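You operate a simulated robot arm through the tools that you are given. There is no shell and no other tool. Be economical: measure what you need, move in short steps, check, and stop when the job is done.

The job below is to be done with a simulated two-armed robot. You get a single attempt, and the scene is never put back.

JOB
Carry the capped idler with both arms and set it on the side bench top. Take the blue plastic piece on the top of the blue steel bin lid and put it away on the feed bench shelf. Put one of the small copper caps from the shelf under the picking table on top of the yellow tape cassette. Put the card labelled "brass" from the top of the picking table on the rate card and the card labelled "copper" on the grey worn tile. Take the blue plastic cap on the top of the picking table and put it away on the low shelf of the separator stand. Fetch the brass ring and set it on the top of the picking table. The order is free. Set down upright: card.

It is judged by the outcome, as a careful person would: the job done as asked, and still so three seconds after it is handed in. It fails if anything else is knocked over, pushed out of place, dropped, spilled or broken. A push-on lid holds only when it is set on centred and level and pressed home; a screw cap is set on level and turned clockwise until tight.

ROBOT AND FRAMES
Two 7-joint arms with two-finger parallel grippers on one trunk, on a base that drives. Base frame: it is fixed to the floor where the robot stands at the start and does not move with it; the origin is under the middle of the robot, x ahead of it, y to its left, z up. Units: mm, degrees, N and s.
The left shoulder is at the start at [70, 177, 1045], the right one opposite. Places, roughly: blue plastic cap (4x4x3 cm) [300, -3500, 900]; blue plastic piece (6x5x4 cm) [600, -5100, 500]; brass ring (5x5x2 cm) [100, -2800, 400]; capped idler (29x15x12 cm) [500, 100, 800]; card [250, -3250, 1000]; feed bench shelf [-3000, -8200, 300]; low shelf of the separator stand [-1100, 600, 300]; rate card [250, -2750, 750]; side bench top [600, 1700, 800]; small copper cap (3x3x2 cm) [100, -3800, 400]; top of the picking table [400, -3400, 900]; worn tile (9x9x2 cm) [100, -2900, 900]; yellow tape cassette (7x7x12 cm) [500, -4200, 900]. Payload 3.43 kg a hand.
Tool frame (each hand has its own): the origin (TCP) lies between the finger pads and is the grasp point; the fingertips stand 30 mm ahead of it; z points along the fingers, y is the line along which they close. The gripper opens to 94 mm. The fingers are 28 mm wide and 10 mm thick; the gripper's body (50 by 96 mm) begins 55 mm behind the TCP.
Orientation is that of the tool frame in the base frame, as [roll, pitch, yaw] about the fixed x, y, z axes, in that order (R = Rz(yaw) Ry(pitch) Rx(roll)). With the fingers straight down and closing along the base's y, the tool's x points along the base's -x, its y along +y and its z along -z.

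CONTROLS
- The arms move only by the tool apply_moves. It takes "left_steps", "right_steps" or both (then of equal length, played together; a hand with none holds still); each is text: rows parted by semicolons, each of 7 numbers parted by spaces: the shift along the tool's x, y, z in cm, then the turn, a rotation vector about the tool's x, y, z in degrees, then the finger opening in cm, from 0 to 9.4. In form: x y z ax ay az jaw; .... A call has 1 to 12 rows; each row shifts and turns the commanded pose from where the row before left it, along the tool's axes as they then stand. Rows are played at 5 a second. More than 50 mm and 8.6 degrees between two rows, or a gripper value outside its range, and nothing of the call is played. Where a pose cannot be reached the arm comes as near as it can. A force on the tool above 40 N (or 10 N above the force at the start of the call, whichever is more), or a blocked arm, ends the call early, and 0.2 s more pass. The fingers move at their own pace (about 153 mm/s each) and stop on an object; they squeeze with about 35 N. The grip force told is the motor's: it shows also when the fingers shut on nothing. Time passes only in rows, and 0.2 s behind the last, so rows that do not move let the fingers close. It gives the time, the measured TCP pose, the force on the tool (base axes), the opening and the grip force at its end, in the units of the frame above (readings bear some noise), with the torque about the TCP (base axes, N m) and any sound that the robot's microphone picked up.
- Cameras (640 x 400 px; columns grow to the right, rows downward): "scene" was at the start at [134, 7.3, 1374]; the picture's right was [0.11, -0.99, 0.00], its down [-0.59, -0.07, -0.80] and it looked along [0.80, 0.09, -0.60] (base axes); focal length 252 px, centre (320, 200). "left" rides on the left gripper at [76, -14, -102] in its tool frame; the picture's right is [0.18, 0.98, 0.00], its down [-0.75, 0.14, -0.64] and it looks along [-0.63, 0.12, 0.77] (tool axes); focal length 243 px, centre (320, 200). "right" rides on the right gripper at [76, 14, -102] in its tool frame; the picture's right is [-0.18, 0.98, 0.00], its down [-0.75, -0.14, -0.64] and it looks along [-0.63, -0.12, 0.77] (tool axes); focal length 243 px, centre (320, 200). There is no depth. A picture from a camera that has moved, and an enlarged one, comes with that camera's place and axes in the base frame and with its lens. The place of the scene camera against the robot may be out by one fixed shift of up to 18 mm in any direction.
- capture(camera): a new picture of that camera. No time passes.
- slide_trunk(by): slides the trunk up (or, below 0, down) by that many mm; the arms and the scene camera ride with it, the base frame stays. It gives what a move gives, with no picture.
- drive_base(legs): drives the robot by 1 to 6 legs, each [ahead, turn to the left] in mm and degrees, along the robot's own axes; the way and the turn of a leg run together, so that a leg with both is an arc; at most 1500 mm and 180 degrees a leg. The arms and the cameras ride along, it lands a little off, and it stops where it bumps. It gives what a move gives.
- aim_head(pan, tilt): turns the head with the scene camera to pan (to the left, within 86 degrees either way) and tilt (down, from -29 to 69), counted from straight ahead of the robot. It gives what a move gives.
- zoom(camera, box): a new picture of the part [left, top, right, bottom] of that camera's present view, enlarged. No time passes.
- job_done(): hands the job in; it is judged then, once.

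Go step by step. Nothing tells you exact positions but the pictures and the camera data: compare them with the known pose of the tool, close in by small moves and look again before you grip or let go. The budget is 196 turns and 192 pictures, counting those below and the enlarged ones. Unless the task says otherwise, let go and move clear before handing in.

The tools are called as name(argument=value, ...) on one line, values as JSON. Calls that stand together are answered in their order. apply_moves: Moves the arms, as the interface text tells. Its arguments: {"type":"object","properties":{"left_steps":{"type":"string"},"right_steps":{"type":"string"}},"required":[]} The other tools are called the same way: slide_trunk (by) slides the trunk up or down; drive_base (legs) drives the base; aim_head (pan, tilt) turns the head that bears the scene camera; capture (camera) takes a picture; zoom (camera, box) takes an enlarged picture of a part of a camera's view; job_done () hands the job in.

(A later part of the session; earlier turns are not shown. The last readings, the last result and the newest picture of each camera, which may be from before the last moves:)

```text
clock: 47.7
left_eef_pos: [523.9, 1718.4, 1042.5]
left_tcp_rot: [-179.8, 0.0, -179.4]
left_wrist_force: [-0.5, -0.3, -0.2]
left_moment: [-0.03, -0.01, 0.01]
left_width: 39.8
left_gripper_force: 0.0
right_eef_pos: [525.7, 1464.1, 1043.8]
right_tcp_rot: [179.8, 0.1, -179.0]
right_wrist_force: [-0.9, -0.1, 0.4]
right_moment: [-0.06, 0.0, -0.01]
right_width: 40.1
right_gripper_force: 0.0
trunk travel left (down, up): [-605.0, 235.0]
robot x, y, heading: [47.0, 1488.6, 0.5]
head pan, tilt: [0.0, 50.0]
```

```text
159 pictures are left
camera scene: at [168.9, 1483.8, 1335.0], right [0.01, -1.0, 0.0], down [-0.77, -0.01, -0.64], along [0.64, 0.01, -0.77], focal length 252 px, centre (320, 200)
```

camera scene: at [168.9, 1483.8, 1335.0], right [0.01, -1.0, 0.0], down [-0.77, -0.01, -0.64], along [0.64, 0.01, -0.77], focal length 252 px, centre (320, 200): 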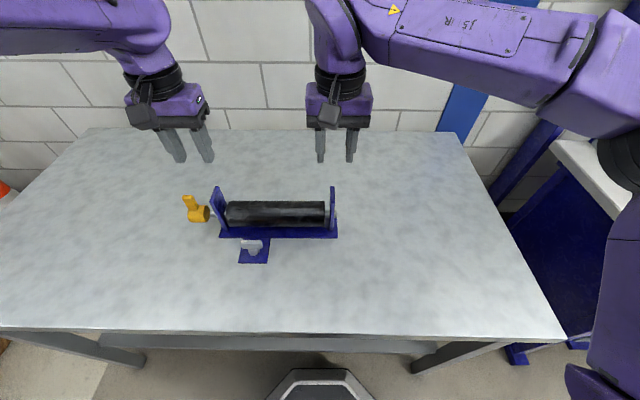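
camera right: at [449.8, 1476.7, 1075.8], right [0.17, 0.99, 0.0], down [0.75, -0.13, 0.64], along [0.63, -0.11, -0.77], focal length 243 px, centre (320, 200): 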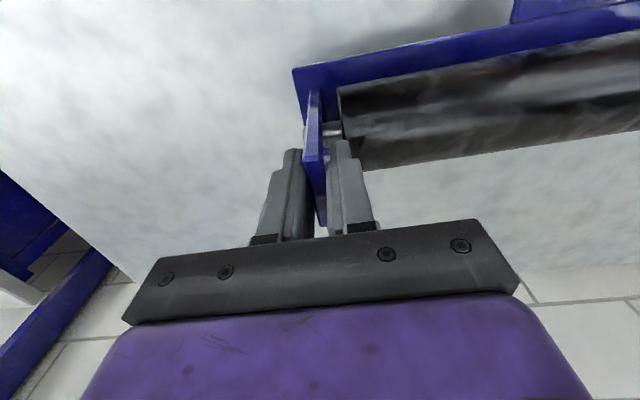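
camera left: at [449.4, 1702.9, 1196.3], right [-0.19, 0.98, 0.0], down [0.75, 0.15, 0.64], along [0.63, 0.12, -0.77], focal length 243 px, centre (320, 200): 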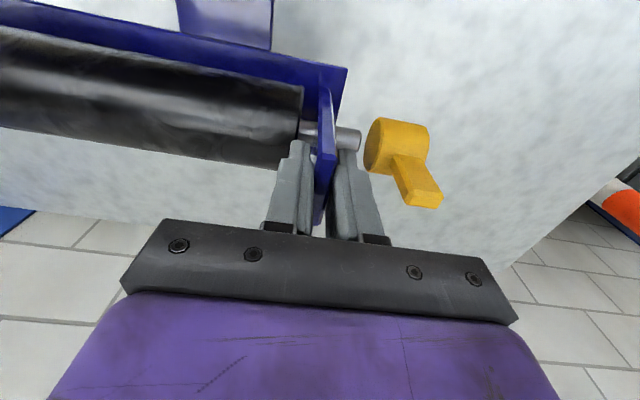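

The idler stands upright and level on the side bench. Now backing out and driving down the aisle toward the picking table.

drive_base(legs=[[-440, 0], [0, -90.5], [1480, 0], [1480, 0]])

aim_head(pan=0, tilt=25)

capture(camera="scene")

aim_head(pan=45, tilt=25)

capture(camera="scene")

```text
clock: 67.9
left_eef_pos: [-26.5, -1917.8, 1041.6]
left_tcp_rot: [-179.8, 0.0, 92.5]
left_wrist_force: [-1.1, -0.1, -0.4]
left_moment: [0.01, 0.02, -0.03]
left_width: 39.8
left_gripper_force: 0.1
right_eef_pos: [-280.6, -1927.2, 1043.1]
right_tcp_rot: [179.7, 0.1, 92.6]
right_wrist_force: [-0.2, -0.1, -0.3]
right_moment: [0.01, 0.0, 0.0]
right_width: 39.9
right_gripper_force: 0.0
trunk travel left (down, up): [-605.0, 235.0]
robot x, y, heading: [-276.6, -1449.1, -87.3]
head pan, tilt: [0.0, 50.0]
```

```text
clock: 68.8
left_eef_pos: [-25.8, -1918.0, 1041.6]
left_tcp_rot: [-179.8, -0.1, 92.5]
left_wrist_force: [-0.4, 0.4, -0.8]
left_moment: [0.0, 0.0, 0.01]
left_width: 40.1
left_gripper_force: 0.0
right_eef_pos: [-280.0, -1928.7, 1043.3]
right_tcp_rot: [179.7, 0.2, 92.7]
right_wrist_force: [-0.4, -0.6, -0.2]
right_moment: [0.02, 0.02, 0.0]
right_width: 40.0
right_gripper_force: 0.1
trunk travel left (down, up): [-605.0, 235.0]
robot x, y, heading: [-275.5, -1445.5, -87.5]
head pan, tilt: [0.0, 25.0]
```

```text
158 pictures are left
camera scene: at [-271.4, -1591.7, 1372.4], right [-1.0, -0.05, 0.0], down [-0.02, 0.42, -0.91], along [0.04, -0.91, -0.42], focal length 252 px, centre (320, 200)
```

scene: 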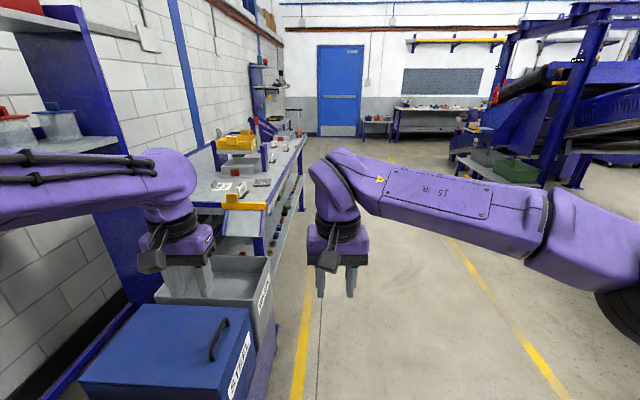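

```text
clock: 69.9
left_eef_pos: [-27.3, -1917.0, 1041.5]
left_tcp_rot: [-179.8, 0.0, 92.4]
left_wrist_force: [-0.2, 0.0, 0.2]
left_moment: [-0.01, 0.04, 0.0]
left_width: 40.1
left_gripper_force: 0.1
right_eef_pos: [-279.9, -1928.5, 1041.4]
right_tcp_rot: [179.8, 0.1, 92.7]
right_wrist_force: [-0.5, 0.3, 0.2]
right_moment: [0.0, -0.05, 0.03]
right_width: 39.8
right_gripper_force: 0.0
trunk travel left (down, up): [-605.0, 235.0]
robot x, y, heading: [-274.1, -1446.2, -87.5]
head pan, tilt: [45.0, 25.0]
```

```text
157 pictures are left
camera scene: at [-207.6, -1562.0, 1372.4], right [-0.67, -0.74, 0.0], down [-0.31, 0.29, -0.91], along [0.67, -0.61, -0.42], focal length 252 px, centre (320, 200)
```

scene: 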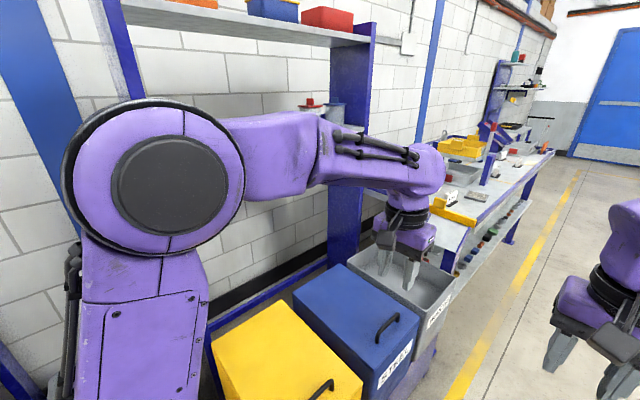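

I see the bins and, beyond them, the picking table. I'll swing a little outward, go on along it and turn to face it.

drive_base(legs=[[0, -12], [1450, 0], [0, 99]])

aim_head(pan=0, tilt=35)

capture(camera="scene")

aim_head(pan=-45, tilt=30)

capture(camera="scene")

```text
clock: 82.1
left_eef_pos: [-39.1, -2658.5, 1041.5]
left_tcp_rot: [-179.8, 0.0, 178.5]
left_wrist_force: [0.0, 0.3, 0.3]
left_moment: [-0.01, -0.03, 0.02]
left_width: 39.9
left_gripper_force: 0.1
right_eef_pos: [-45.5, -2913.2, 1042.9]
right_tcp_rot: [179.8, 0.1, 178.6]
right_wrist_force: [0.4, -0.4, 0.5]
right_moment: [-0.01, -0.05, -0.02]
right_width: 40.3
right_gripper_force: 0.2
trunk travel left (down, up): [-605.0, 235.0]
robot x, y, heading: [-524.4, -2872.4, -1.9]
head pan, tilt: [45.0, 25.0]
```

```text
clock: 83.2
left_eef_pos: [-38.8, -2659.3, 1041.6]
left_tcp_rot: [-179.8, 0.0, 178.4]
left_wrist_force: [0.2, -0.1, 0.0]
left_moment: [0.04, -0.02, 0.0]
left_width: 39.9
left_gripper_force: 0.1
right_eef_pos: [-45.4, -2912.3, 1042.8]
right_tcp_rot: [179.8, 0.1, 178.6]
right_wrist_force: [-0.5, 1.2, 0.3]
right_moment: [0.01, -0.03, 0.05]
right_width: 40.0
right_gripper_force: 0.2
trunk travel left (down, up): [-605.0, 235.0]
robot x, y, heading: [-526.4, -2873.4, -1.7]
head pan, tilt: [0.0, 35.0]
```

```text
156 pictures are left
camera scene: at [-390.2, -2879.8, 1356.7], right [-0.03, -1.0, 0.0], down [-0.57, 0.01, -0.82], along [0.82, -0.02, -0.57], focal length 252 px, centre (320, 200)
```

scene: 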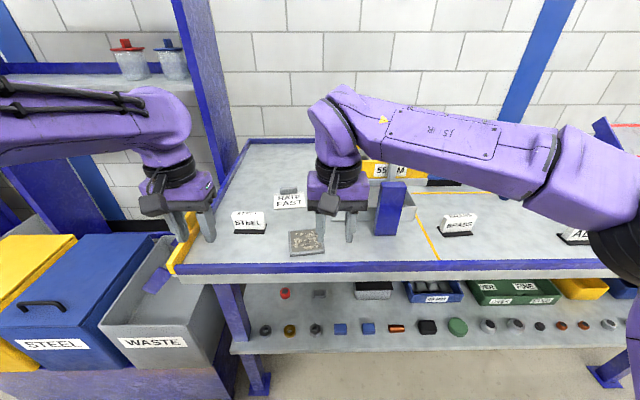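

```text
clock: 84.3
left_eef_pos: [-37.9, -2659.9, 1041.6]
left_tcp_rot: [-179.8, 0.0, 178.4]
left_wrist_force: [0.2, -0.2, -1.0]
left_moment: [0.01, 0.0, 0.03]
left_width: 39.9
left_gripper_force: 0.1
right_eef_pos: [-45.5, -2913.6, 1043.9]
right_tcp_rot: [179.8, 0.1, 178.6]
right_wrist_force: [0.7, 0.1, -0.7]
right_moment: [-0.01, 0.02, 0.0]
right_width: 39.7
right_gripper_force: 0.1
trunk travel left (down, up): [-605.0, 235.0]
robot x, y, heading: [-525.4, -2872.9, -1.7]
head pan, tilt: [-45.0, 30.0]
```

```text
155 pictures are left
camera scene: at [-415.9, -2943.1, 1364.5], right [-0.72, -0.69, 0.0], down [-0.34, 0.36, -0.87], along [0.6, -0.63, -0.5], focal length 252 px, centre (320, 200)
```

scene: 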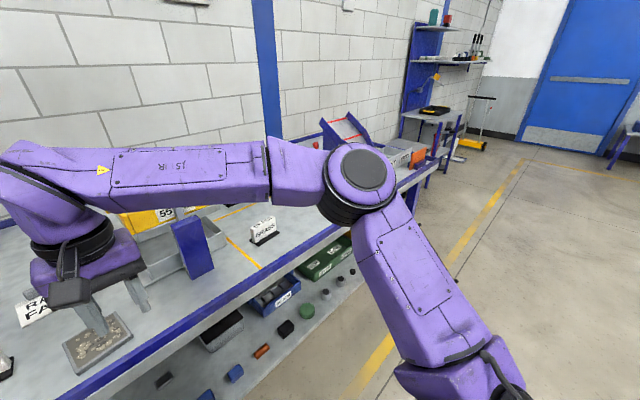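

The table shows label cards, the rate card and worn tile, with a parts shelf below. I enlarge these.

aim_head(pan=-10, tilt=38)

zoom(camera="scene", box=[120, 240, 400, 400])

zoom(camera="scene", box=[380, 180, 640, 340])

zoom(camera="scene", box=[120, 120, 380, 280])

```text
clock: 85.3
left_eef_pos: [-38.2, -2659.4, 1041.3]
left_tcp_rot: [-179.7, -0.1, 178.4]
left_wrist_force: [-1.3, 0.0, 0.4]
left_moment: [0.0, 0.01, -0.03]
left_width: 40.1
left_gripper_force: 0.1
right_eef_pos: [-45.6, -2913.7, 1042.7]
right_tcp_rot: [179.9, 0.0, 178.5]
right_wrist_force: [0.6, 0.0, 1.0]
right_moment: [-0.04, -0.01, -0.01]
right_width: 39.9
right_gripper_force: 0.0
trunk travel left (down, up): [-605.0, 235.0]
robot x, y, heading: [-527.0, -2872.6, -1.4]
head pan, tilt: [-10.0, 38.0]
```

```text
2.29 times, centred on (260, 320) of scene
camera zoom: at [-393.6, -2894.9, 1352.1], right [-0.2, -0.98, 0.0], down [-0.6, 0.12, -0.79], along [0.77, -0.16, -0.62], focal length 576 px, centre (457, -74)
```

zoom: 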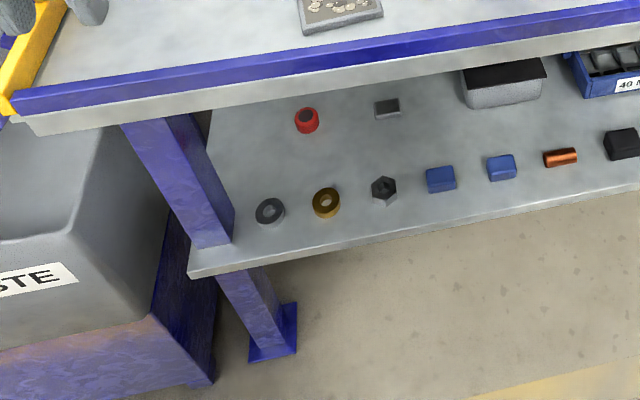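

```text
2.46 times, centred on (510, 260) of scene
camera zoom: at [-393.6, -2894.9, 1352.1], right [-0.2, -0.98, 0.0], down [-0.6, 0.12, -0.79], along [0.77, -0.16, -0.62], focal length 620 px, centre (-148, 52)
```

zoom: 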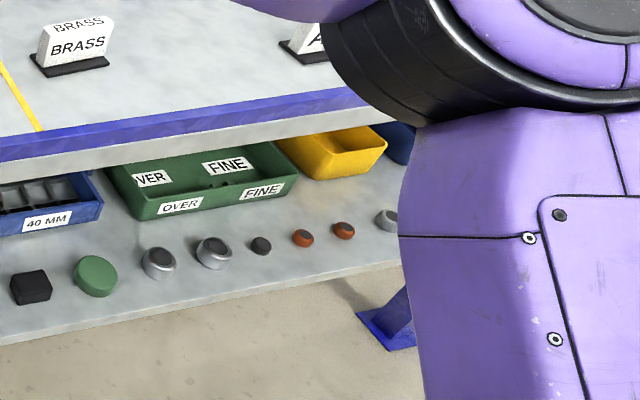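

```text
2.46 times, centred on (250, 200) of scene
camera zoom: at [-393.6, -2894.9, 1352.1], right [-0.2, -0.98, 0.0], down [-0.6, 0.12, -0.79], along [0.77, -0.16, -0.62], focal length 620 px, centre (492, 200)
```

zoom: 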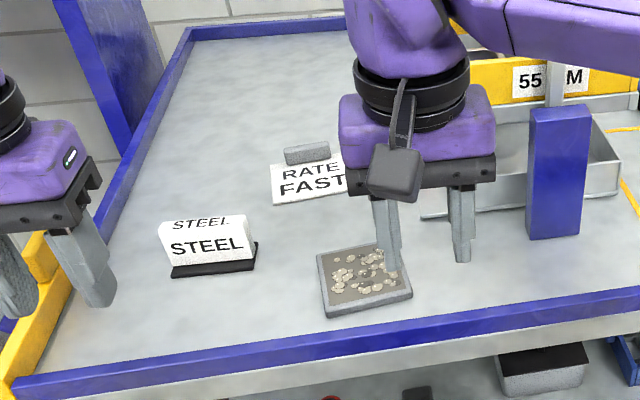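

Found: brass ring on the shelf at about (107,−2782,400) and two small copper caps near (100,−3820,400); the table's front edge is at x≈0. I'll tuck the hands aside for a clear view and move along to see the rest.

apply_moves(left_steps="2.8 2 0 0 0 0 4;2.8 2 0 0 0 0 4;2.8 2 0 0 0 0 4;2.8 2 0 0 0 0 4;2.8 2 0 0 0 0 4;2.8 2 0 0 0 0 4;2.8 2 0 0 0 0 4", right_steps="2.8 -4 0 0 0 0 4;2.8 -4 0 0 0 0 4;2.8 -4 0 0 0 0 4;2.8 -4 0 0 0 0 4;2.8 -4 0 0 0 0 4;2.8 -4 0 0 0 0 4;2.8 -4 0 0 0 0 4")

drive_base(legs=[[0, -89], [700, 0], [0, 90]])

aim_head(pan=0, tilt=35)

capture(camera="scene")

```text
clock: 86.9
left_eef_pos: [-206.6, -2542.7, 1037.2]
left_tcp_rot: [-179.7, 0.0, 178.3]
left_wrist_force: [-0.7, -0.7, 0.1]
left_moment: [0.02, 0.0, 0.0]
left_width: 40.2
left_gripper_force: 0.1
left hand out of reach, approached as far as the arm can: row 6, 7
right_eef_pos: [-243.0, -3149.0, 1030.4]
right_tcp_rot: [179.8, 0.1, 178.6]
right_wrist_force: [-0.2, -0.4, 0.6]
right_moment: [0.01, 0.0, 0.0]
right_width: 40.1
right_gripper_force: 0.1
right hand out of reach, approached as far as the arm can: row 7
trunk travel left (down, up): [-605.0, 235.0]
robot x, y, heading: [-528.7, -2877.4, -1.4]
head pan, tilt: [-10.0, 38.0]
```

```text
clock: 98.3
left_eef_pos: [-213.8, -3214.0, 1037.4]
left_tcp_rot: [-179.8, -0.1, -179.0]
left_wrist_force: [0.9, 0.7, 0.8]
left_moment: [-0.02, 0.0, -0.01]
left_width: 39.8
left_gripper_force: 0.1
right_eef_pos: [-222.9, -3821.1, 1031.0]
right_tcp_rot: [179.8, 0.1, -179.0]
right_wrist_force: [0.1, 0.2, 0.2]
right_moment: [0.03, -0.02, -0.02]
right_width: 40.2
right_gripper_force: 0.1
trunk travel left (down, up): [-605.0, 235.0]
robot x, y, heading: [-516.4, -3558.3, 1.1]
head pan, tilt: [-10.0, 38.0]
```

```text
clock: 99.0
left_eef_pos: [-213.9, -3213.6, 1037.1]
left_tcp_rot: [-179.8, -0.1, -179.0]
left_wrist_force: [0.6, -0.3, -0.3]
left_moment: [0.0, 0.03, -0.04]
left_width: 40.0
left_gripper_force: 0.1
right_eef_pos: [-222.9, -3821.4, 1031.7]
right_tcp_rot: [179.8, 0.1, -179.0]
right_wrist_force: [0.8, 0.6, -1.2]
right_moment: [-0.01, 0.01, 0.0]
right_width: 39.9
right_gripper_force: 0.0
trunk travel left (down, up): [-605.0, 235.0]
robot x, y, heading: [-517.8, -3558.5, 1.2]
head pan, tilt: [0.0, 35.0]
```

```text
151 pictures are left
camera scene: at [-381.4, -3559.8, 1356.7], right [0.02, -1.0, 0.0], down [-0.57, -0.01, -0.82], along [0.82, 0.01, -0.57], focal length 252 px, centre (320, 200)
```

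scene: 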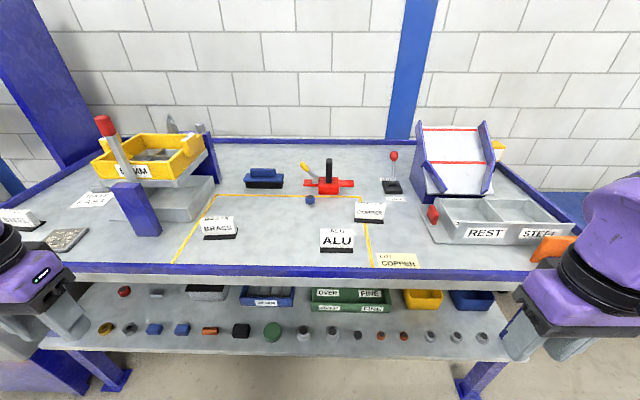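

A clear view of the whole table. I enlarge the middle and the shelf.

zoom(camera="scene", box=[170, 150, 430, 280])

zoom(camera="scene", box=[280, 290, 520, 360])

zoom(camera="scene", box=[0, 170, 200, 290])

```text
2.46 times, centred on (300, 215) of scene
camera zoom: at [-381.4, -3559.8, 1356.7], right [0.02, -1.0, 0.0], down [-0.57, -0.01, -0.82], along [0.82, 0.01, -0.57], focal length 620 px, centre (369, 163)
```

zoom: 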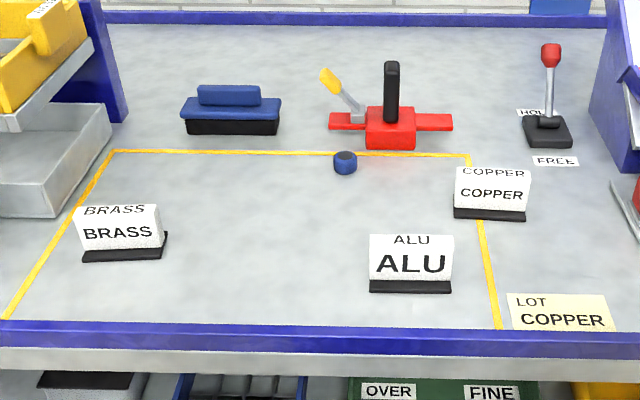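

```text
2.67 times, centred on (400, 325) of scene
camera zoom: at [-381.4, -3559.8, 1356.7], right [0.02, -1.0, 0.0], down [-0.57, -0.01, -0.82], along [0.82, 0.01, -0.57], focal length 672 px, centre (107, -133)
```

zoom: 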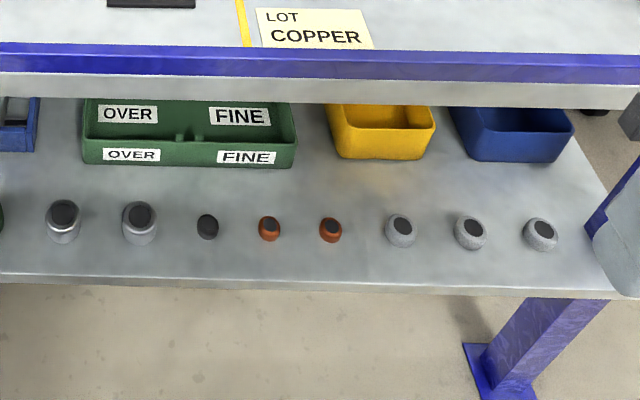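

```text
3.20 times, centred on (100, 230) of scene
camera zoom: at [-381.4, -3559.8, 1356.7], right [0.02, -1.0, 0.0], down [-0.57, -0.01, -0.82], along [0.82, 0.01, -0.57], focal length 806 px, centre (1024, 104)
```

zoom: 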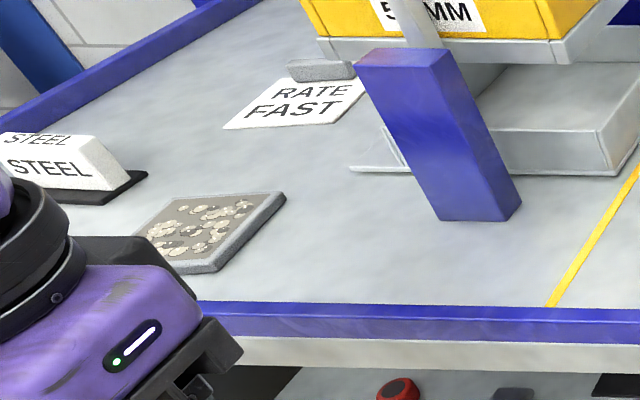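

Positions: BRASS card near (135,−3279), COPPER card near (220,−3700), blue cap (297,−3519), worn tile (100,−2858), rate card x 260–350, y −2738…−2839, table top z≈870. I'll take both cards in one go, so I bring the hands in a bit and drive to a station at about (−250,−3490).

apply_moves(left_steps="0 -3.5 0 0 0 0 9.4;0 -3.5 0 0 0 0 9.4;0 -3.5 0 0 0 0 9.4", right_steps="0 2 0 0 0 0 9.4;0 2 0 0 0 0 9.4;0 2 0 0 0 0 9.4")

drive_base(legs=[[0, 13], [275, 0], [0, -14]])

aim_head(pan=0, tilt=48)

capture(camera="scene")

capture(camera="left")

capture(camera="right")

```text
clock: 99.8
left_eef_pos: [-211.2, -3318.7, 1036.3]
left_tcp_rot: [-179.9, 0.0, -179.1]
left_wrist_force: [0.6, -0.2, 0.0]
left_moment: [0.01, -0.04, 0.01]
left_width: 93.8
left_gripper_force: 0.0
right_eef_pos: [-223.8, -3762.8, 1031.1]
right_tcp_rot: [179.7, 0.0, -179.0]
right_wrist_force: [-0.5, 0.8, 0.6]
right_moment: [0.0, 0.02, -0.01]
right_width: 94.1
right_gripper_force: 0.2
trunk travel left (down, up): [-605.0, 235.0]
robot x, y, heading: [-519.7, -3555.9, 1.1]
head pan, tilt: [0.0, 35.0]
```

```text
clock: 103.4
left_eef_pos: [58.0, -3255.0, 1036.8]
left_tcp_rot: [-179.8, 0.0, -179.9]
left_wrist_force: [0.2, -0.4, -0.3]
left_moment: [-0.03, -0.02, 0.02]
left_width: 94.1
left_gripper_force: 0.1
right_eef_pos: [38.4, -3697.7, 1031.4]
right_tcp_rot: [179.9, 0.2, -179.9]
right_wrist_force: [-1.1, -0.5, 0.1]
right_moment: [0.0, 0.0, -0.01]
right_width: 94.1
right_gripper_force: 0.0
trunk travel left (down, up): [-605.0, 235.0]
robot x, y, heading: [-253.4, -3492.2, 0.4]
head pan, tilt: [0.0, 35.0]
```

```text
clock: 104.2
left_eef_pos: [57.5, -3254.9, 1037.7]
left_tcp_rot: [-179.8, 0.0, -180.0]
left_wrist_force: [0.7, -0.4, 0.0]
left_moment: [0.0, 0.01, 0.02]
left_width: 94.3
left_gripper_force: 0.1
right_eef_pos: [37.4, -3697.1, 1031.4]
right_tcp_rot: [179.8, 0.0, -179.9]
right_wrist_force: [1.2, 0.9, -0.2]
right_moment: [0.02, 0.02, 0.01]
right_width: 93.8
right_gripper_force: 0.0
trunk travel left (down, up): [-605.0, 235.0]
robot x, y, heading: [-251.1, -3490.6, 0.4]
head pan, tilt: [0.0, 48.0]
```

```text
147 pictures are left
camera scene: at [-125.1, -3494.0, 1337.7], right [0.0, -1.0, 0.0], down [-0.74, 0.0, -0.67], along [0.67, 0.0, -0.74], focal length 252 px, centre (320, 200)
```

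scene: 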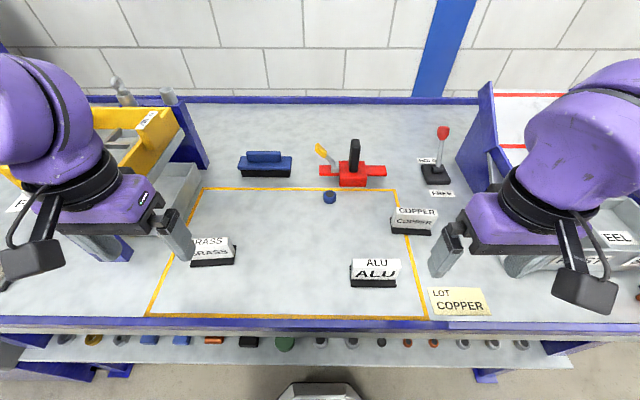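

```text
146 pictures are left
camera left: at [-19.4, -3269.1, 1139.9], right [-0.19, 0.98, 0.0], down [0.75, 0.14, 0.64], along [0.63, 0.12, -0.77], focal length 243 px, centre (320, 200)
```

left: 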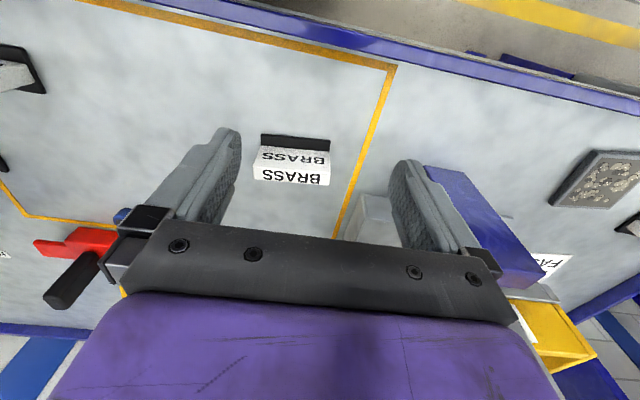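

```text
145 pictures are left
camera right: at [-39.4, -3684.3, 1134.2], right [0.18, 0.98, 0.0], down [0.75, -0.14, 0.64], along [0.63, -0.11, -0.77], focal length 243 px, centre (320, 200)
```

right: 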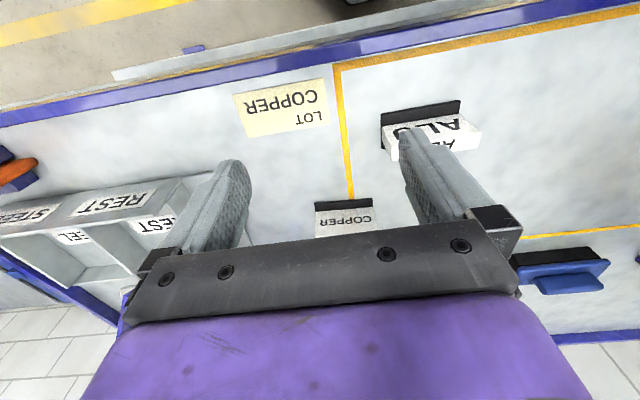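

Both cards are visible below the hands. Enlarging them to learn their shape.

zoom(camera="left", box=[240, 120, 352, 190])

zoom(camera="scene", box=[150, 220, 262, 290])

zoom(camera="scene", box=[360, 190, 472, 260])

```text
5.71 times, centred on (296, 155) of left
camera zoom: at [-19.4, -3269.1, 1139.9], right [-0.19, 0.98, 0.0], down [0.75, 0.14, 0.64], along [0.63, 0.12, -0.77], focal length 1386 px, centre (457, 457)
```

zoom: 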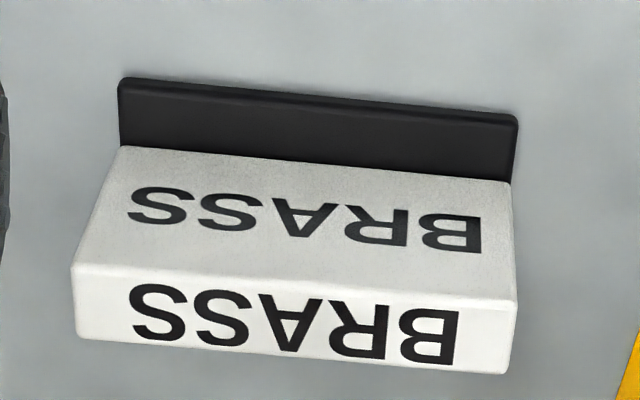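

```text
5.71 times, centred on (206, 255) of scene
camera zoom: at [-125.1, -3494.0, 1337.7], right [0.0, -1.0, 0.0], down [-0.74, 0.0, -0.67], along [0.67, 0.0, -0.74], focal length 1440 px, centre (971, -114)
```

zoom: 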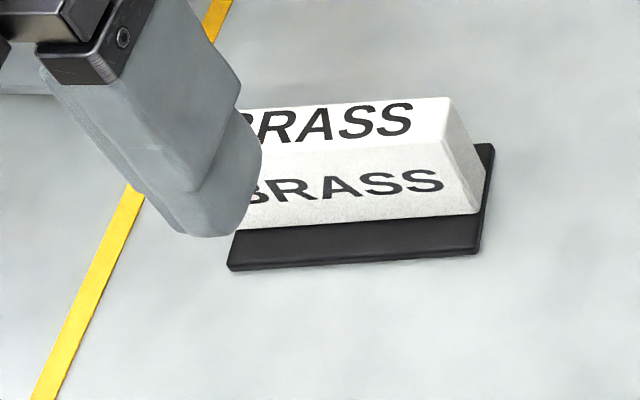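

```text
5.71 times, centred on (416, 225) of scene
camera zoom: at [-125.1, -3494.0, 1337.7], right [0.0, -1.0, 0.0], down [-0.74, 0.0, -0.67], along [0.67, 0.0, -0.74], focal length 1440 px, centre (-229, 57)
```

zoom: 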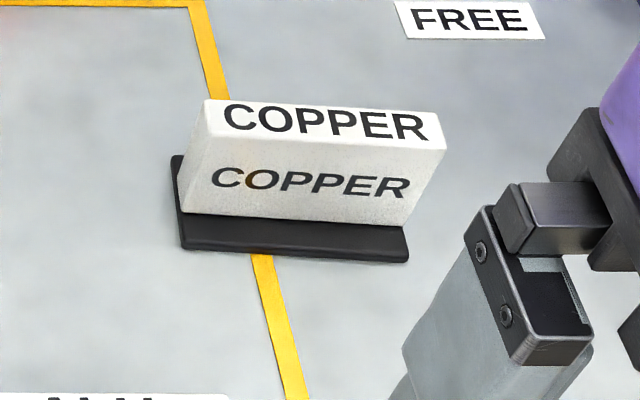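

The cards are a 16 mm thick upright block (top z≈920) on a thin dark base, so I'll grip the block across its thickness. Turning both hands a quarter: left to yaw ≈95, right to ≈−94.

apply_moves(left_steps="0 0 0 0 0 8.5 5;0 0 0 0 0 8.5 5;0 0 0 0 0 8.5 5;0 0 0 0 0 8.5 5;0 0 0 0 0 8.5 5;0 0 0 0 0 8.5 5;0 0 0 0 0 8.5 5;0 0 0 0 0 8.5 5;0 0 0 0 0 8.5 5;0 0 0 0 0 8.5 5", right_steps="0 0 0 0 0 -8.5 5;0 0 0 0 0 -8.5 5;0 0 0 0 0 -8.5 5;0 0 0 0 0 -8.5 5;0 0 0 0 0 -8.5 5;0 0 0 0 0 -8.5 5;0 0 0 0 0 -8.5 5;0 0 0 0 0 -8.5 5;0 0 0 0 0 -8.5 5;0 0 0 0 0 -8.5 5")

capture(camera="left")

capture(camera="right")

```text
clock: 106.4
left_eef_pos: [57.2, -3254.1, 1036.1]
left_tcp_rot: [180.0, 0.2, 95.0]
left_wrist_force: [0.4, -0.7, -0.3]
left_moment: [-0.03, -0.02, -0.02]
left_width: 50.1
left_gripper_force: 0.0
right_eef_pos: [4.3, -3629.5, 972.1]
right_tcp_rot: [-179.6, -0.9, -136.0]
right_wrist_force: [-0.1, -0.1, -0.2]
right_moment: [-0.01, -0.03, 0.01]
right_width: 50.1
right_gripper_force: 0.0
right hand out of reach, approached as far as the arm can: row 3, 4, 5, 6, 7, 8, 9, 10
trunk travel left (down, up): [-605.0, 235.0]
robot x, y, heading: [-252.3, -3493.2, 0.4]
head pan, tilt: [0.0, 48.0]
```

```text
141 pictures are left
camera left: at [36.0, -3179.7, 1139.5], right [0.96, 0.27, 0.0], down [0.21, -0.74, 0.64], along [0.17, -0.62, -0.76], focal length 243 px, centre (320, 200)
```

left: 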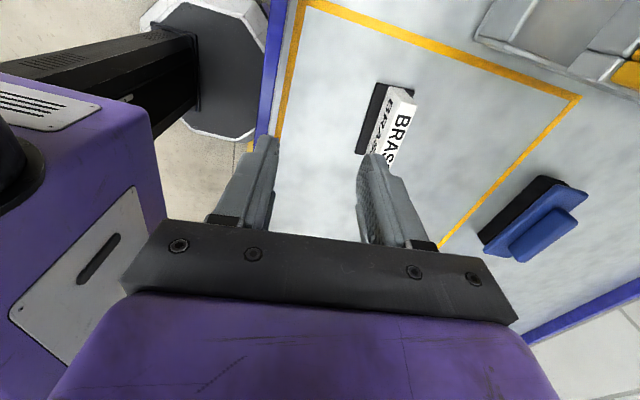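

```text
140 pictures are left
camera right: at [-61.3, -3669.8, 1075.8], right [-0.55, 0.84, -0.01], down [0.64, 0.43, 0.63], along [0.53, 0.34, -0.77], focal length 243 px, centre (320, 200)
```

right: 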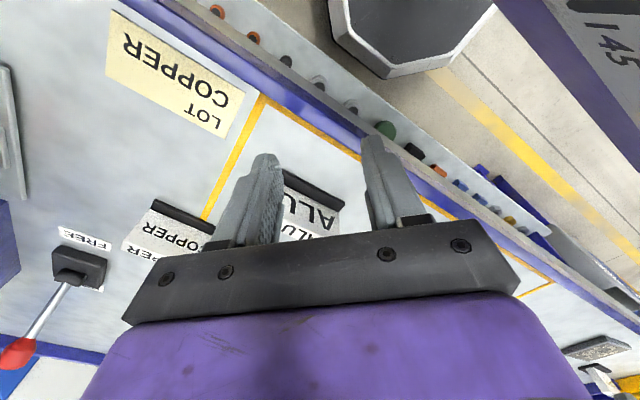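

The left hand turned well; the right cannot turn that way, so I turn it back and try the other sense.

apply_moves(right_steps="0 0 0 0 0 8.5 5;0 0 0 0 0 8.5 5;0 0 0 0 0 8.5 5;0 0 0 0 0 8.5 5;0 0 0 0 0 8.5 5;0 0 0 0 0 8.5 5;0 0 0 0 0 8.5 5;0 0 0 0 0 8.5 5;0 0 0 0 0 8.5 5;0 0 0 0 0 8.5 5")

apply_moves(right_steps="0 0 0 0 0 8.5 5;0 0 0 0 0 8.5 5;0 0 0 0 0 8.5 5;0 0 0 0 0 8.5 5;0 0 0 0 0 8.5 5;0 0 0 0 0 8.5 5;0 0 0 0 0 8.5 5;0 0 0 0 0 8.5 5;0 0 0 0 0 8.5 5;0 0 0 0 0 8.5 5;0 0 0 0 0 8.5 5")

capture(camera="right")

```text
clock: 108.6
left_eef_pos: [56.6, -3253.7, 1036.4]
left_tcp_rot: [180.0, 0.2, 95.1]
left_wrist_force: [-0.5, 0.5, -0.2]
left_moment: [-0.01, -0.03, 0.0]
left_width: 50.0
left_gripper_force: 0.0
right_eef_pos: [1.9, -3629.5, 971.0]
right_tcp_rot: [-179.2, 0.4, 138.7]
right_wrist_force: [0.3, 0.7, 0.6]
right_moment: [-0.01, -0.03, -0.02]
right_width: 50.1
right_gripper_force: 0.0
trunk travel left (down, up): [-605.0, 235.0]
robot x, y, heading: [-248.7, -3487.9, 0.5]
head pan, tilt: [0.0, 48.0]
```

```text
clock: 111.0
left_eef_pos: [56.9, -3253.5, 1036.5]
left_tcp_rot: [180.0, 0.2, 95.0]
left_wrist_force: [-0.3, -0.1, -0.6]
left_moment: [0.03, -0.01, -0.05]
left_width: 50.5
left_gripper_force: 0.0
right_eef_pos: [3.6, -3629.4, 971.4]
right_tcp_rot: [179.6, 0.7, 45.2]
right_wrist_force: [-0.2, 0.0, 0.9]
right_moment: [0.0, -0.04, -0.01]
right_width: 50.1
right_gripper_force: 0.1
trunk travel left (down, up): [-605.0, 235.0]
robot x, y, heading: [-254.8, -3494.5, 0.3]
head pan, tilt: [0.0, 48.0]
```

```text
139 pictures are left
camera right: at [67.2, -3583.8, 1073.4], right [0.57, -0.82, 0.01], down [-0.63, -0.43, 0.65], along [-0.53, -0.38, -0.76], focal length 243 px, centre (320, 200)
```

right: 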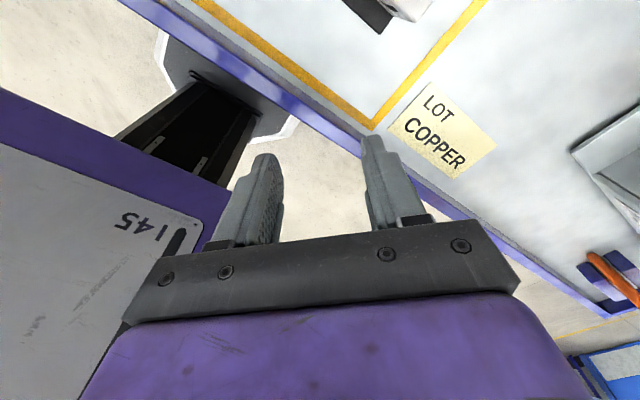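

The right hand now stands at yaw 45; I turn it back to 86 and bring both hands above their cards for a look.

apply_moves(left_steps="0 0 0 0 0 0 5;0 0 0 0 0 0 5;0 0 0 0 0 0 5;0 0 0 0 0 0 5;0 0 0 0 0 0 5;-0.53 1.46 1 0 0 0 5;-0.53 1.46 1 0 0 0 5;-0.53 1.46 1 0 0 0 5;-0.53 1.46 1 0 0 0 5;-0.53 1.46 1 0 0 0 5", right_steps="0 0 -0.6 0 0 -8.2 5;0 0 -0.6 0 0 -8.2 5;0 0 -0.6 0 0 -8.2 5;0 0 -0.6 0 0 -8.2 5;0 0 -0.6 0 0 -8.2 5;-1.17 4.25 0 0 0 0 5;-1.17 4.25 0 0 0 0 5;-1.17 4.25 0 0 0 0 5;-1.17 4.25 0 0 0 0 5;-1.17 4.25 0 0 0 0 5")

capture(camera="left")

capture(camera="right")

capture(camera="scene")

```text
clock: 113.2
left_eef_pos: [133.4, -3275.5, 986.7]
left_tcp_rot: [-179.9, 0.2, 95.1]
left_wrist_force: [-0.1, 0.3, 0.2]
left_moment: [-0.03, 0.05, 0.04]
left_width: 49.7
left_gripper_force: 0.0
right_eef_pos: [213.5, -3703.2, 1002.2]
right_tcp_rot: [-179.7, 0.9, 86.4]
right_wrist_force: [0.7, -1.2, 0.3]
right_moment: [0.01, -0.02, 0.0]
right_width: 50.0
right_gripper_force: 0.2
trunk travel left (down, up): [-605.0, 235.0]
robot x, y, heading: [-253.0, -3490.3, 0.2]
head pan, tilt: [0.0, 48.0]
```

```text
138 pictures are left
camera left: at [111.1, -3200.9, 1089.8], right [0.96, 0.27, 0.0], down [0.21, -0.74, 0.64], along [0.17, -0.62, -0.77], focal length 243 px, centre (320, 200)
```

left: 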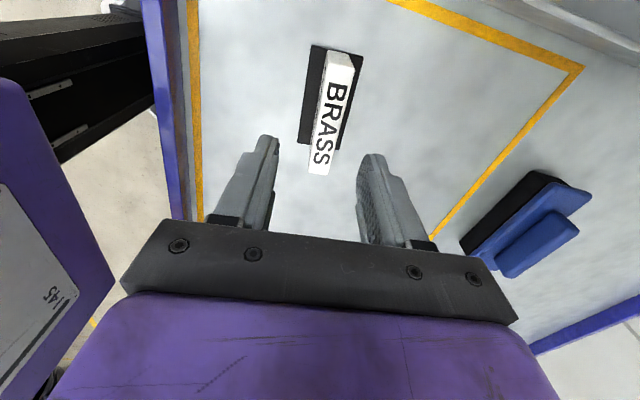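

```text
137 pictures are left
camera right: at [233.3, -3626.2, 1102.7], right [0.97, -0.25, 0.0], down [-0.18, -0.73, 0.65], along [-0.16, -0.63, -0.76], focal length 243 px, centre (320, 200)
```

right: 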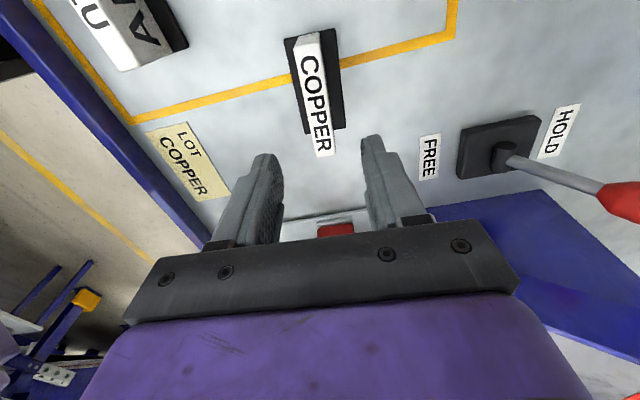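

```text
136 pictures are left
camera scene: at [-123.2, -3494.5, 1337.4], right [0.0, -1.0, 0.0], down [-0.74, 0.0, -0.67], along [0.67, 0.0, -0.74], focal length 252 px, centre (320, 200)
```

scene: 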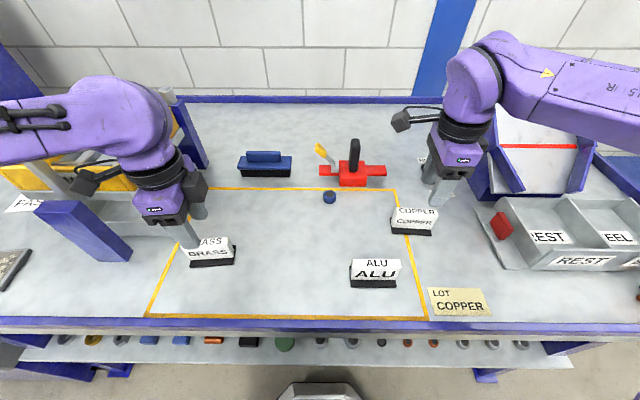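

Both hands are lined up on their cards within a few millimetres. I correct a little and lower, then check.

apply_moves(left_steps="0.5 0 2.4 0 0 0 5;0 0 2.4 0 0 0 5;0 0 1.3 0 0 0 5;0 0 0.5 0 0 0 5", right_steps="1.2 0.1 3 0 0 0 5;0 0 3 0 0 0 5;0 0 1.7 0 0 0 5;0 0 0.5 0 0 0 5")

capture(camera="left")

capture(camera="right")

zoom(camera="scene", box=[130, 160, 470, 300])

```text
clock: 114.2
left_eef_pos: [132.3, -3269.8, 921.8]
left_tcp_rot: [-179.9, 0.1, 95.0]
left_wrist_force: [-0.2, -0.1, 0.9]
left_moment: [0.0, -0.01, -0.04]
left_width: 49.9
left_gripper_force: 0.3
right_eef_pos: [215.2, -3689.0, 918.3]
right_tcp_rot: [-179.9, 0.9, 86.4]
right_wrist_force: [-0.2, 0.6, 0.4]
right_moment: [0.03, 0.03, -0.01]
right_width: 50.2
right_gripper_force: 0.1
trunk travel left (down, up): [-605.0, 235.0]
robot x, y, heading: [-250.4, -3493.7, 0.4]
head pan, tilt: [0.0, 48.0]
```

```text
135 pictures are left
camera left: at [111.0, -3195.5, 1024.0], right [0.96, 0.27, 0.0], down [0.21, -0.74, 0.64], along [0.17, -0.62, -0.76], focal length 243 px, centre (320, 200)
```

left: 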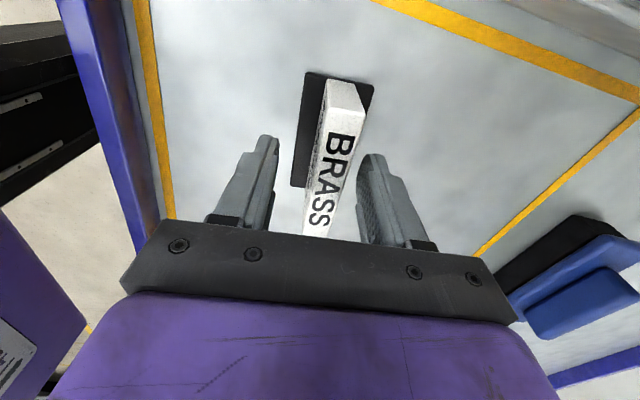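

```text
134 pictures are left
camera right: at [233.8, -3613.1, 1021.0], right [0.97, -0.25, 0.0], down [-0.19, -0.73, 0.65], along [-0.16, -0.63, -0.76], focal length 243 px, centre (320, 200)
```

right: 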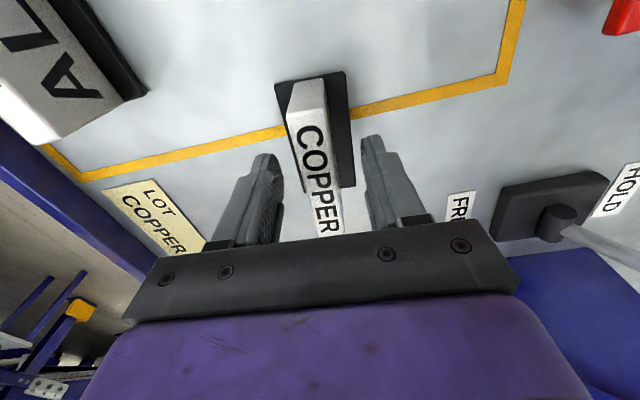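

```text
1.88 times, centred on (300, 230) of scene
camera zoom: at [-124.8, -3494.0, 1337.6], right [0.0, -1.0, 0.0], down [-0.74, 0.0, -0.67], along [0.67, 0.0, -0.74], focal length 474 px, centre (358, 144)
```

zoom: 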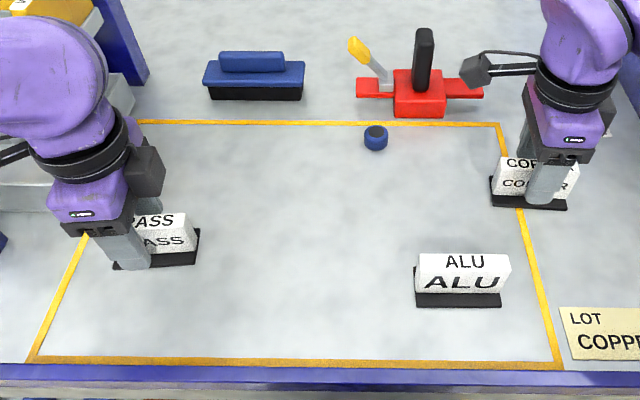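

Fingers straddle both blocks. Closing and lifting a little.

apply_moves(left_steps="0 0 0.4 0 0 0 5;0 0 0 0 0 0 1;0 0 0 0 0 0 0;0 0 0 0 0 0 0;0 0 0 0 0 0 0", right_steps="0 0 0.2 0 0 0 5;0 0 0 0 0 0 1;0 0 0 0 0 0 0;0 0 0 0 0 0 0;0 0 0 0 0 0 0")

apply_moves(left_steps="0 0 -3 0 0 0 0;0 0 -4 0 0 0 0;0 0 -4 0 0 0 0;0 0 -4 0 0 0 0", right_steps="0 0 -3 0 0 0 0;0 0 -4 0 0 0 0;0 0 -4 0 0 0 0;0 0 -4 0 0 0 0")

capture(camera="scene")

capture(camera="left")

```text
clock: 115.4
left_eef_pos: [132.6, -3270.3, 916.9]
left_tcp_rot: [-180.0, 0.2, 95.0]
left_wrist_force: [-1.4, -0.7, 1.2]
left_moment: [0.0, -0.01, 0.03]
left_width: 21.5
left_gripper_force: 34.9
right_eef_pos: [213.7, -3690.0, 916.9]
right_tcp_rot: [-179.8, 0.9, 86.4]
right_wrist_force: [0.1, -0.7, 0.5]
right_moment: [-0.03, 0.0, 0.02]
right_width: 21.5
right_gripper_force: 35.2
trunk travel left (down, up): [-605.0, 235.0]
robot x, y, heading: [-251.4, -3490.1, 0.2]
head pan, tilt: [0.0, 48.0]
```

```text
clock: 116.4
left_eef_pos: [131.0, -3268.9, 1069.7]
left_tcp_rot: [-179.9, 0.3, 95.1]
left_wrist_force: [0.2, 0.5, 0.1]
left_moment: [0.02, -0.03, 0.02]
left_width: 21.4
left_gripper_force: 34.6
right_eef_pos: [212.1, -3688.0, 1068.0]
right_tcp_rot: [-179.9, 0.9, 86.3]
right_wrist_force: [0.8, -0.5, -0.7]
right_moment: [0.0, -0.01, -0.01]
right_width: 21.5
right_gripper_force: 34.8
trunk travel left (down, up): [-605.0, 235.0]
robot x, y, heading: [-252.0, -3492.1, 0.1]
head pan, tilt: [0.0, 48.0]
```

```text
132 pictures are left
camera scene: at [-126.4, -3493.3, 1337.7], right [0.0, -1.0, 0.0], down [-0.74, 0.0, -0.67], along [0.67, 0.0, -0.74], focal length 252 px, centre (320, 200)
```

scene: 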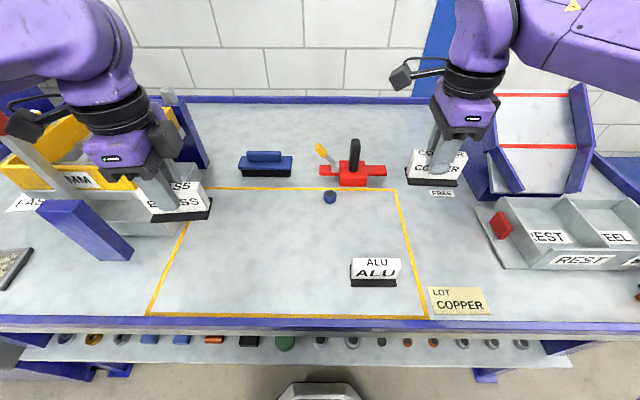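

```text
131 pictures are left
camera left: at [109.0, -3194.3, 1171.7], right [0.96, 0.27, 0.0], down [0.21, -0.74, 0.64], along [0.18, -0.62, -0.76], focal length 243 px, centre (320, 200)
```

left: 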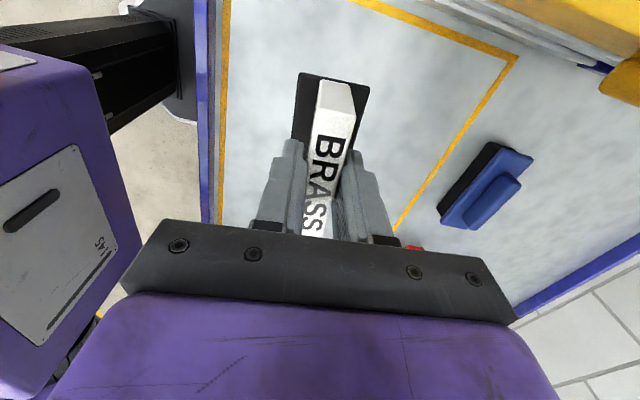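

Both cards are firmly held. I back out, go 690 north and face the table again for placing.

drive_base(legs=[[-400, 0], [0, 90], [690, 0], [0, -90.5]])

capture(camera="scene")

```text
clock: 129.9
left_eef_pos: [-250.5, -2612.7, 1069.2]
left_tcp_rot: [-180.0, 0.2, 92.0]
left_wrist_force: [0.3, 0.0, -1.2]
left_moment: [-0.01, -0.01, -0.02]
left_width: 21.3
left_gripper_force: 35.0
right_eef_pos: [-191.1, -3033.8, 1066.4]
right_tcp_rot: [-179.9, 0.9, 83.4]
right_wrist_force: [-0.1, 1.1, -1.3]
right_moment: [0.0, -0.02, -0.01]
right_width: 21.1
right_gripper_force: 34.3
trunk travel left (down, up): [-605.0, 235.0]
robot x, y, heading: [-643.4, -2815.0, -2.8]
head pan, tilt: [0.0, 48.0]
```

```text
130 pictures are left
camera scene: at [-519.1, -2823.0, 1337.7], right [-0.05, -1.0, 0.0], down [-0.74, 0.04, -0.67], along [0.67, -0.03, -0.74], focal length 252 px, centre (320, 200)
```

scene: 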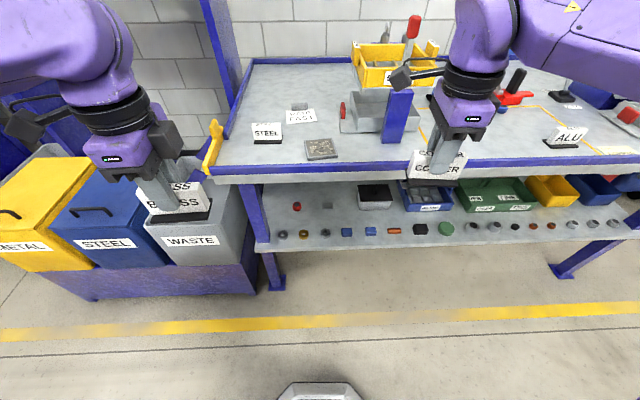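

I tuck the right hand inward and back, left hand inward, to clear the lever stand, then drive in at about y=−2765.

apply_moves(left_steps="-2 0 -1 0 0 0 0;-2 0 -1 0 0 0 0;-2 0 0 0 0 0 0;-2 0 0 0 0 0 0", right_steps="2.2 -2.5 -1 0 0 0 0;2.2 -2.5 -1 0 0 0 0;2.2 -2.5 0 0 0 0 0;2.2 -2.5 0 0 0 0 0")

drive_base(legs=[[0, 10], [390, 0], [0, -7.2]])

capture(camera="scene")

capture(camera="left")

```text
clock: 130.9
left_eef_pos: [-247.4, -2693.4, 1088.3]
left_tcp_rot: [-180.0, 0.2, 92.0]
left_wrist_force: [0.4, -0.8, -0.6]
left_moment: [0.03, 0.02, -0.02]
left_width: 21.3
left_gripper_force: 34.7
right_eef_pos: [-282.5, -2933.8, 1089.0]
right_tcp_rot: [-179.8, 0.8, 83.3]
right_wrist_force: [0.0, -0.2, -1.0]
right_moment: [0.01, -0.02, 0.0]
right_width: 21.4
right_gripper_force: 34.7
trunk travel left (down, up): [-605.0, 235.0]
robot x, y, heading: [-646.1, -2817.7, -2.6]
head pan, tilt: [0.0, 48.0]
```

```text
clock: 134.7
left_eef_pos: [136.2, -2624.2, 1089.0]
left_tcp_rot: [-180.0, 0.2, 94.6]
left_wrist_force: [0.1, 0.8, -1.4]
left_moment: [0.02, 0.01, 0.0]
left_width: 21.6
left_gripper_force: 34.8
right_eef_pos: [113.5, -2867.5, 1087.9]
right_tcp_rot: [-179.7, 0.9, 86.0]
right_wrist_force: [-0.3, 0.5, -0.4]
right_moment: [0.0, 0.0, -0.02]
right_width: 21.8
right_gripper_force: 34.8
trunk travel left (down, up): [-605.0, 235.0]
robot x, y, heading: [-254.6, -2766.4, -0.2]
head pan, tilt: [0.0, 48.0]
```

```text
129 pictures are left
camera scene: at [-128.9, -2767.9, 1337.6], right [0.0, -1.0, 0.0], down [-0.74, 0.0, -0.67], along [0.67, 0.0, -0.74], focal length 252 px, centre (320, 200)
```

scene: 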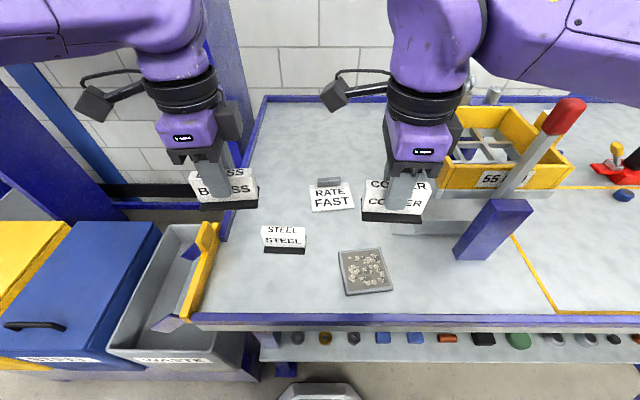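

```text
128 pictures are left
camera left: at [115.0, -2550.8, 1191.8], right [0.96, 0.26, 0.0], down [0.2, -0.74, 0.64], along [0.17, -0.62, -0.76], focal length 243 px, centre (320, 200)
```

left: 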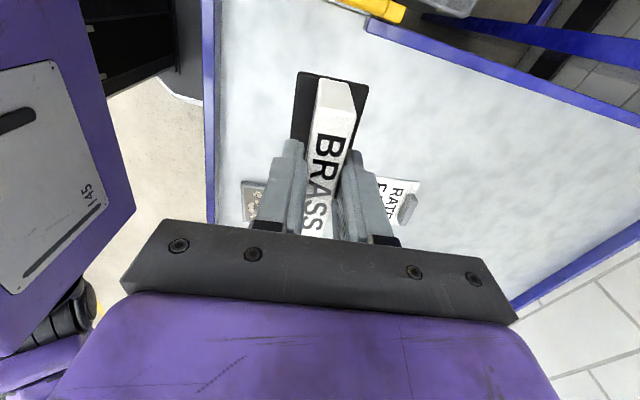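

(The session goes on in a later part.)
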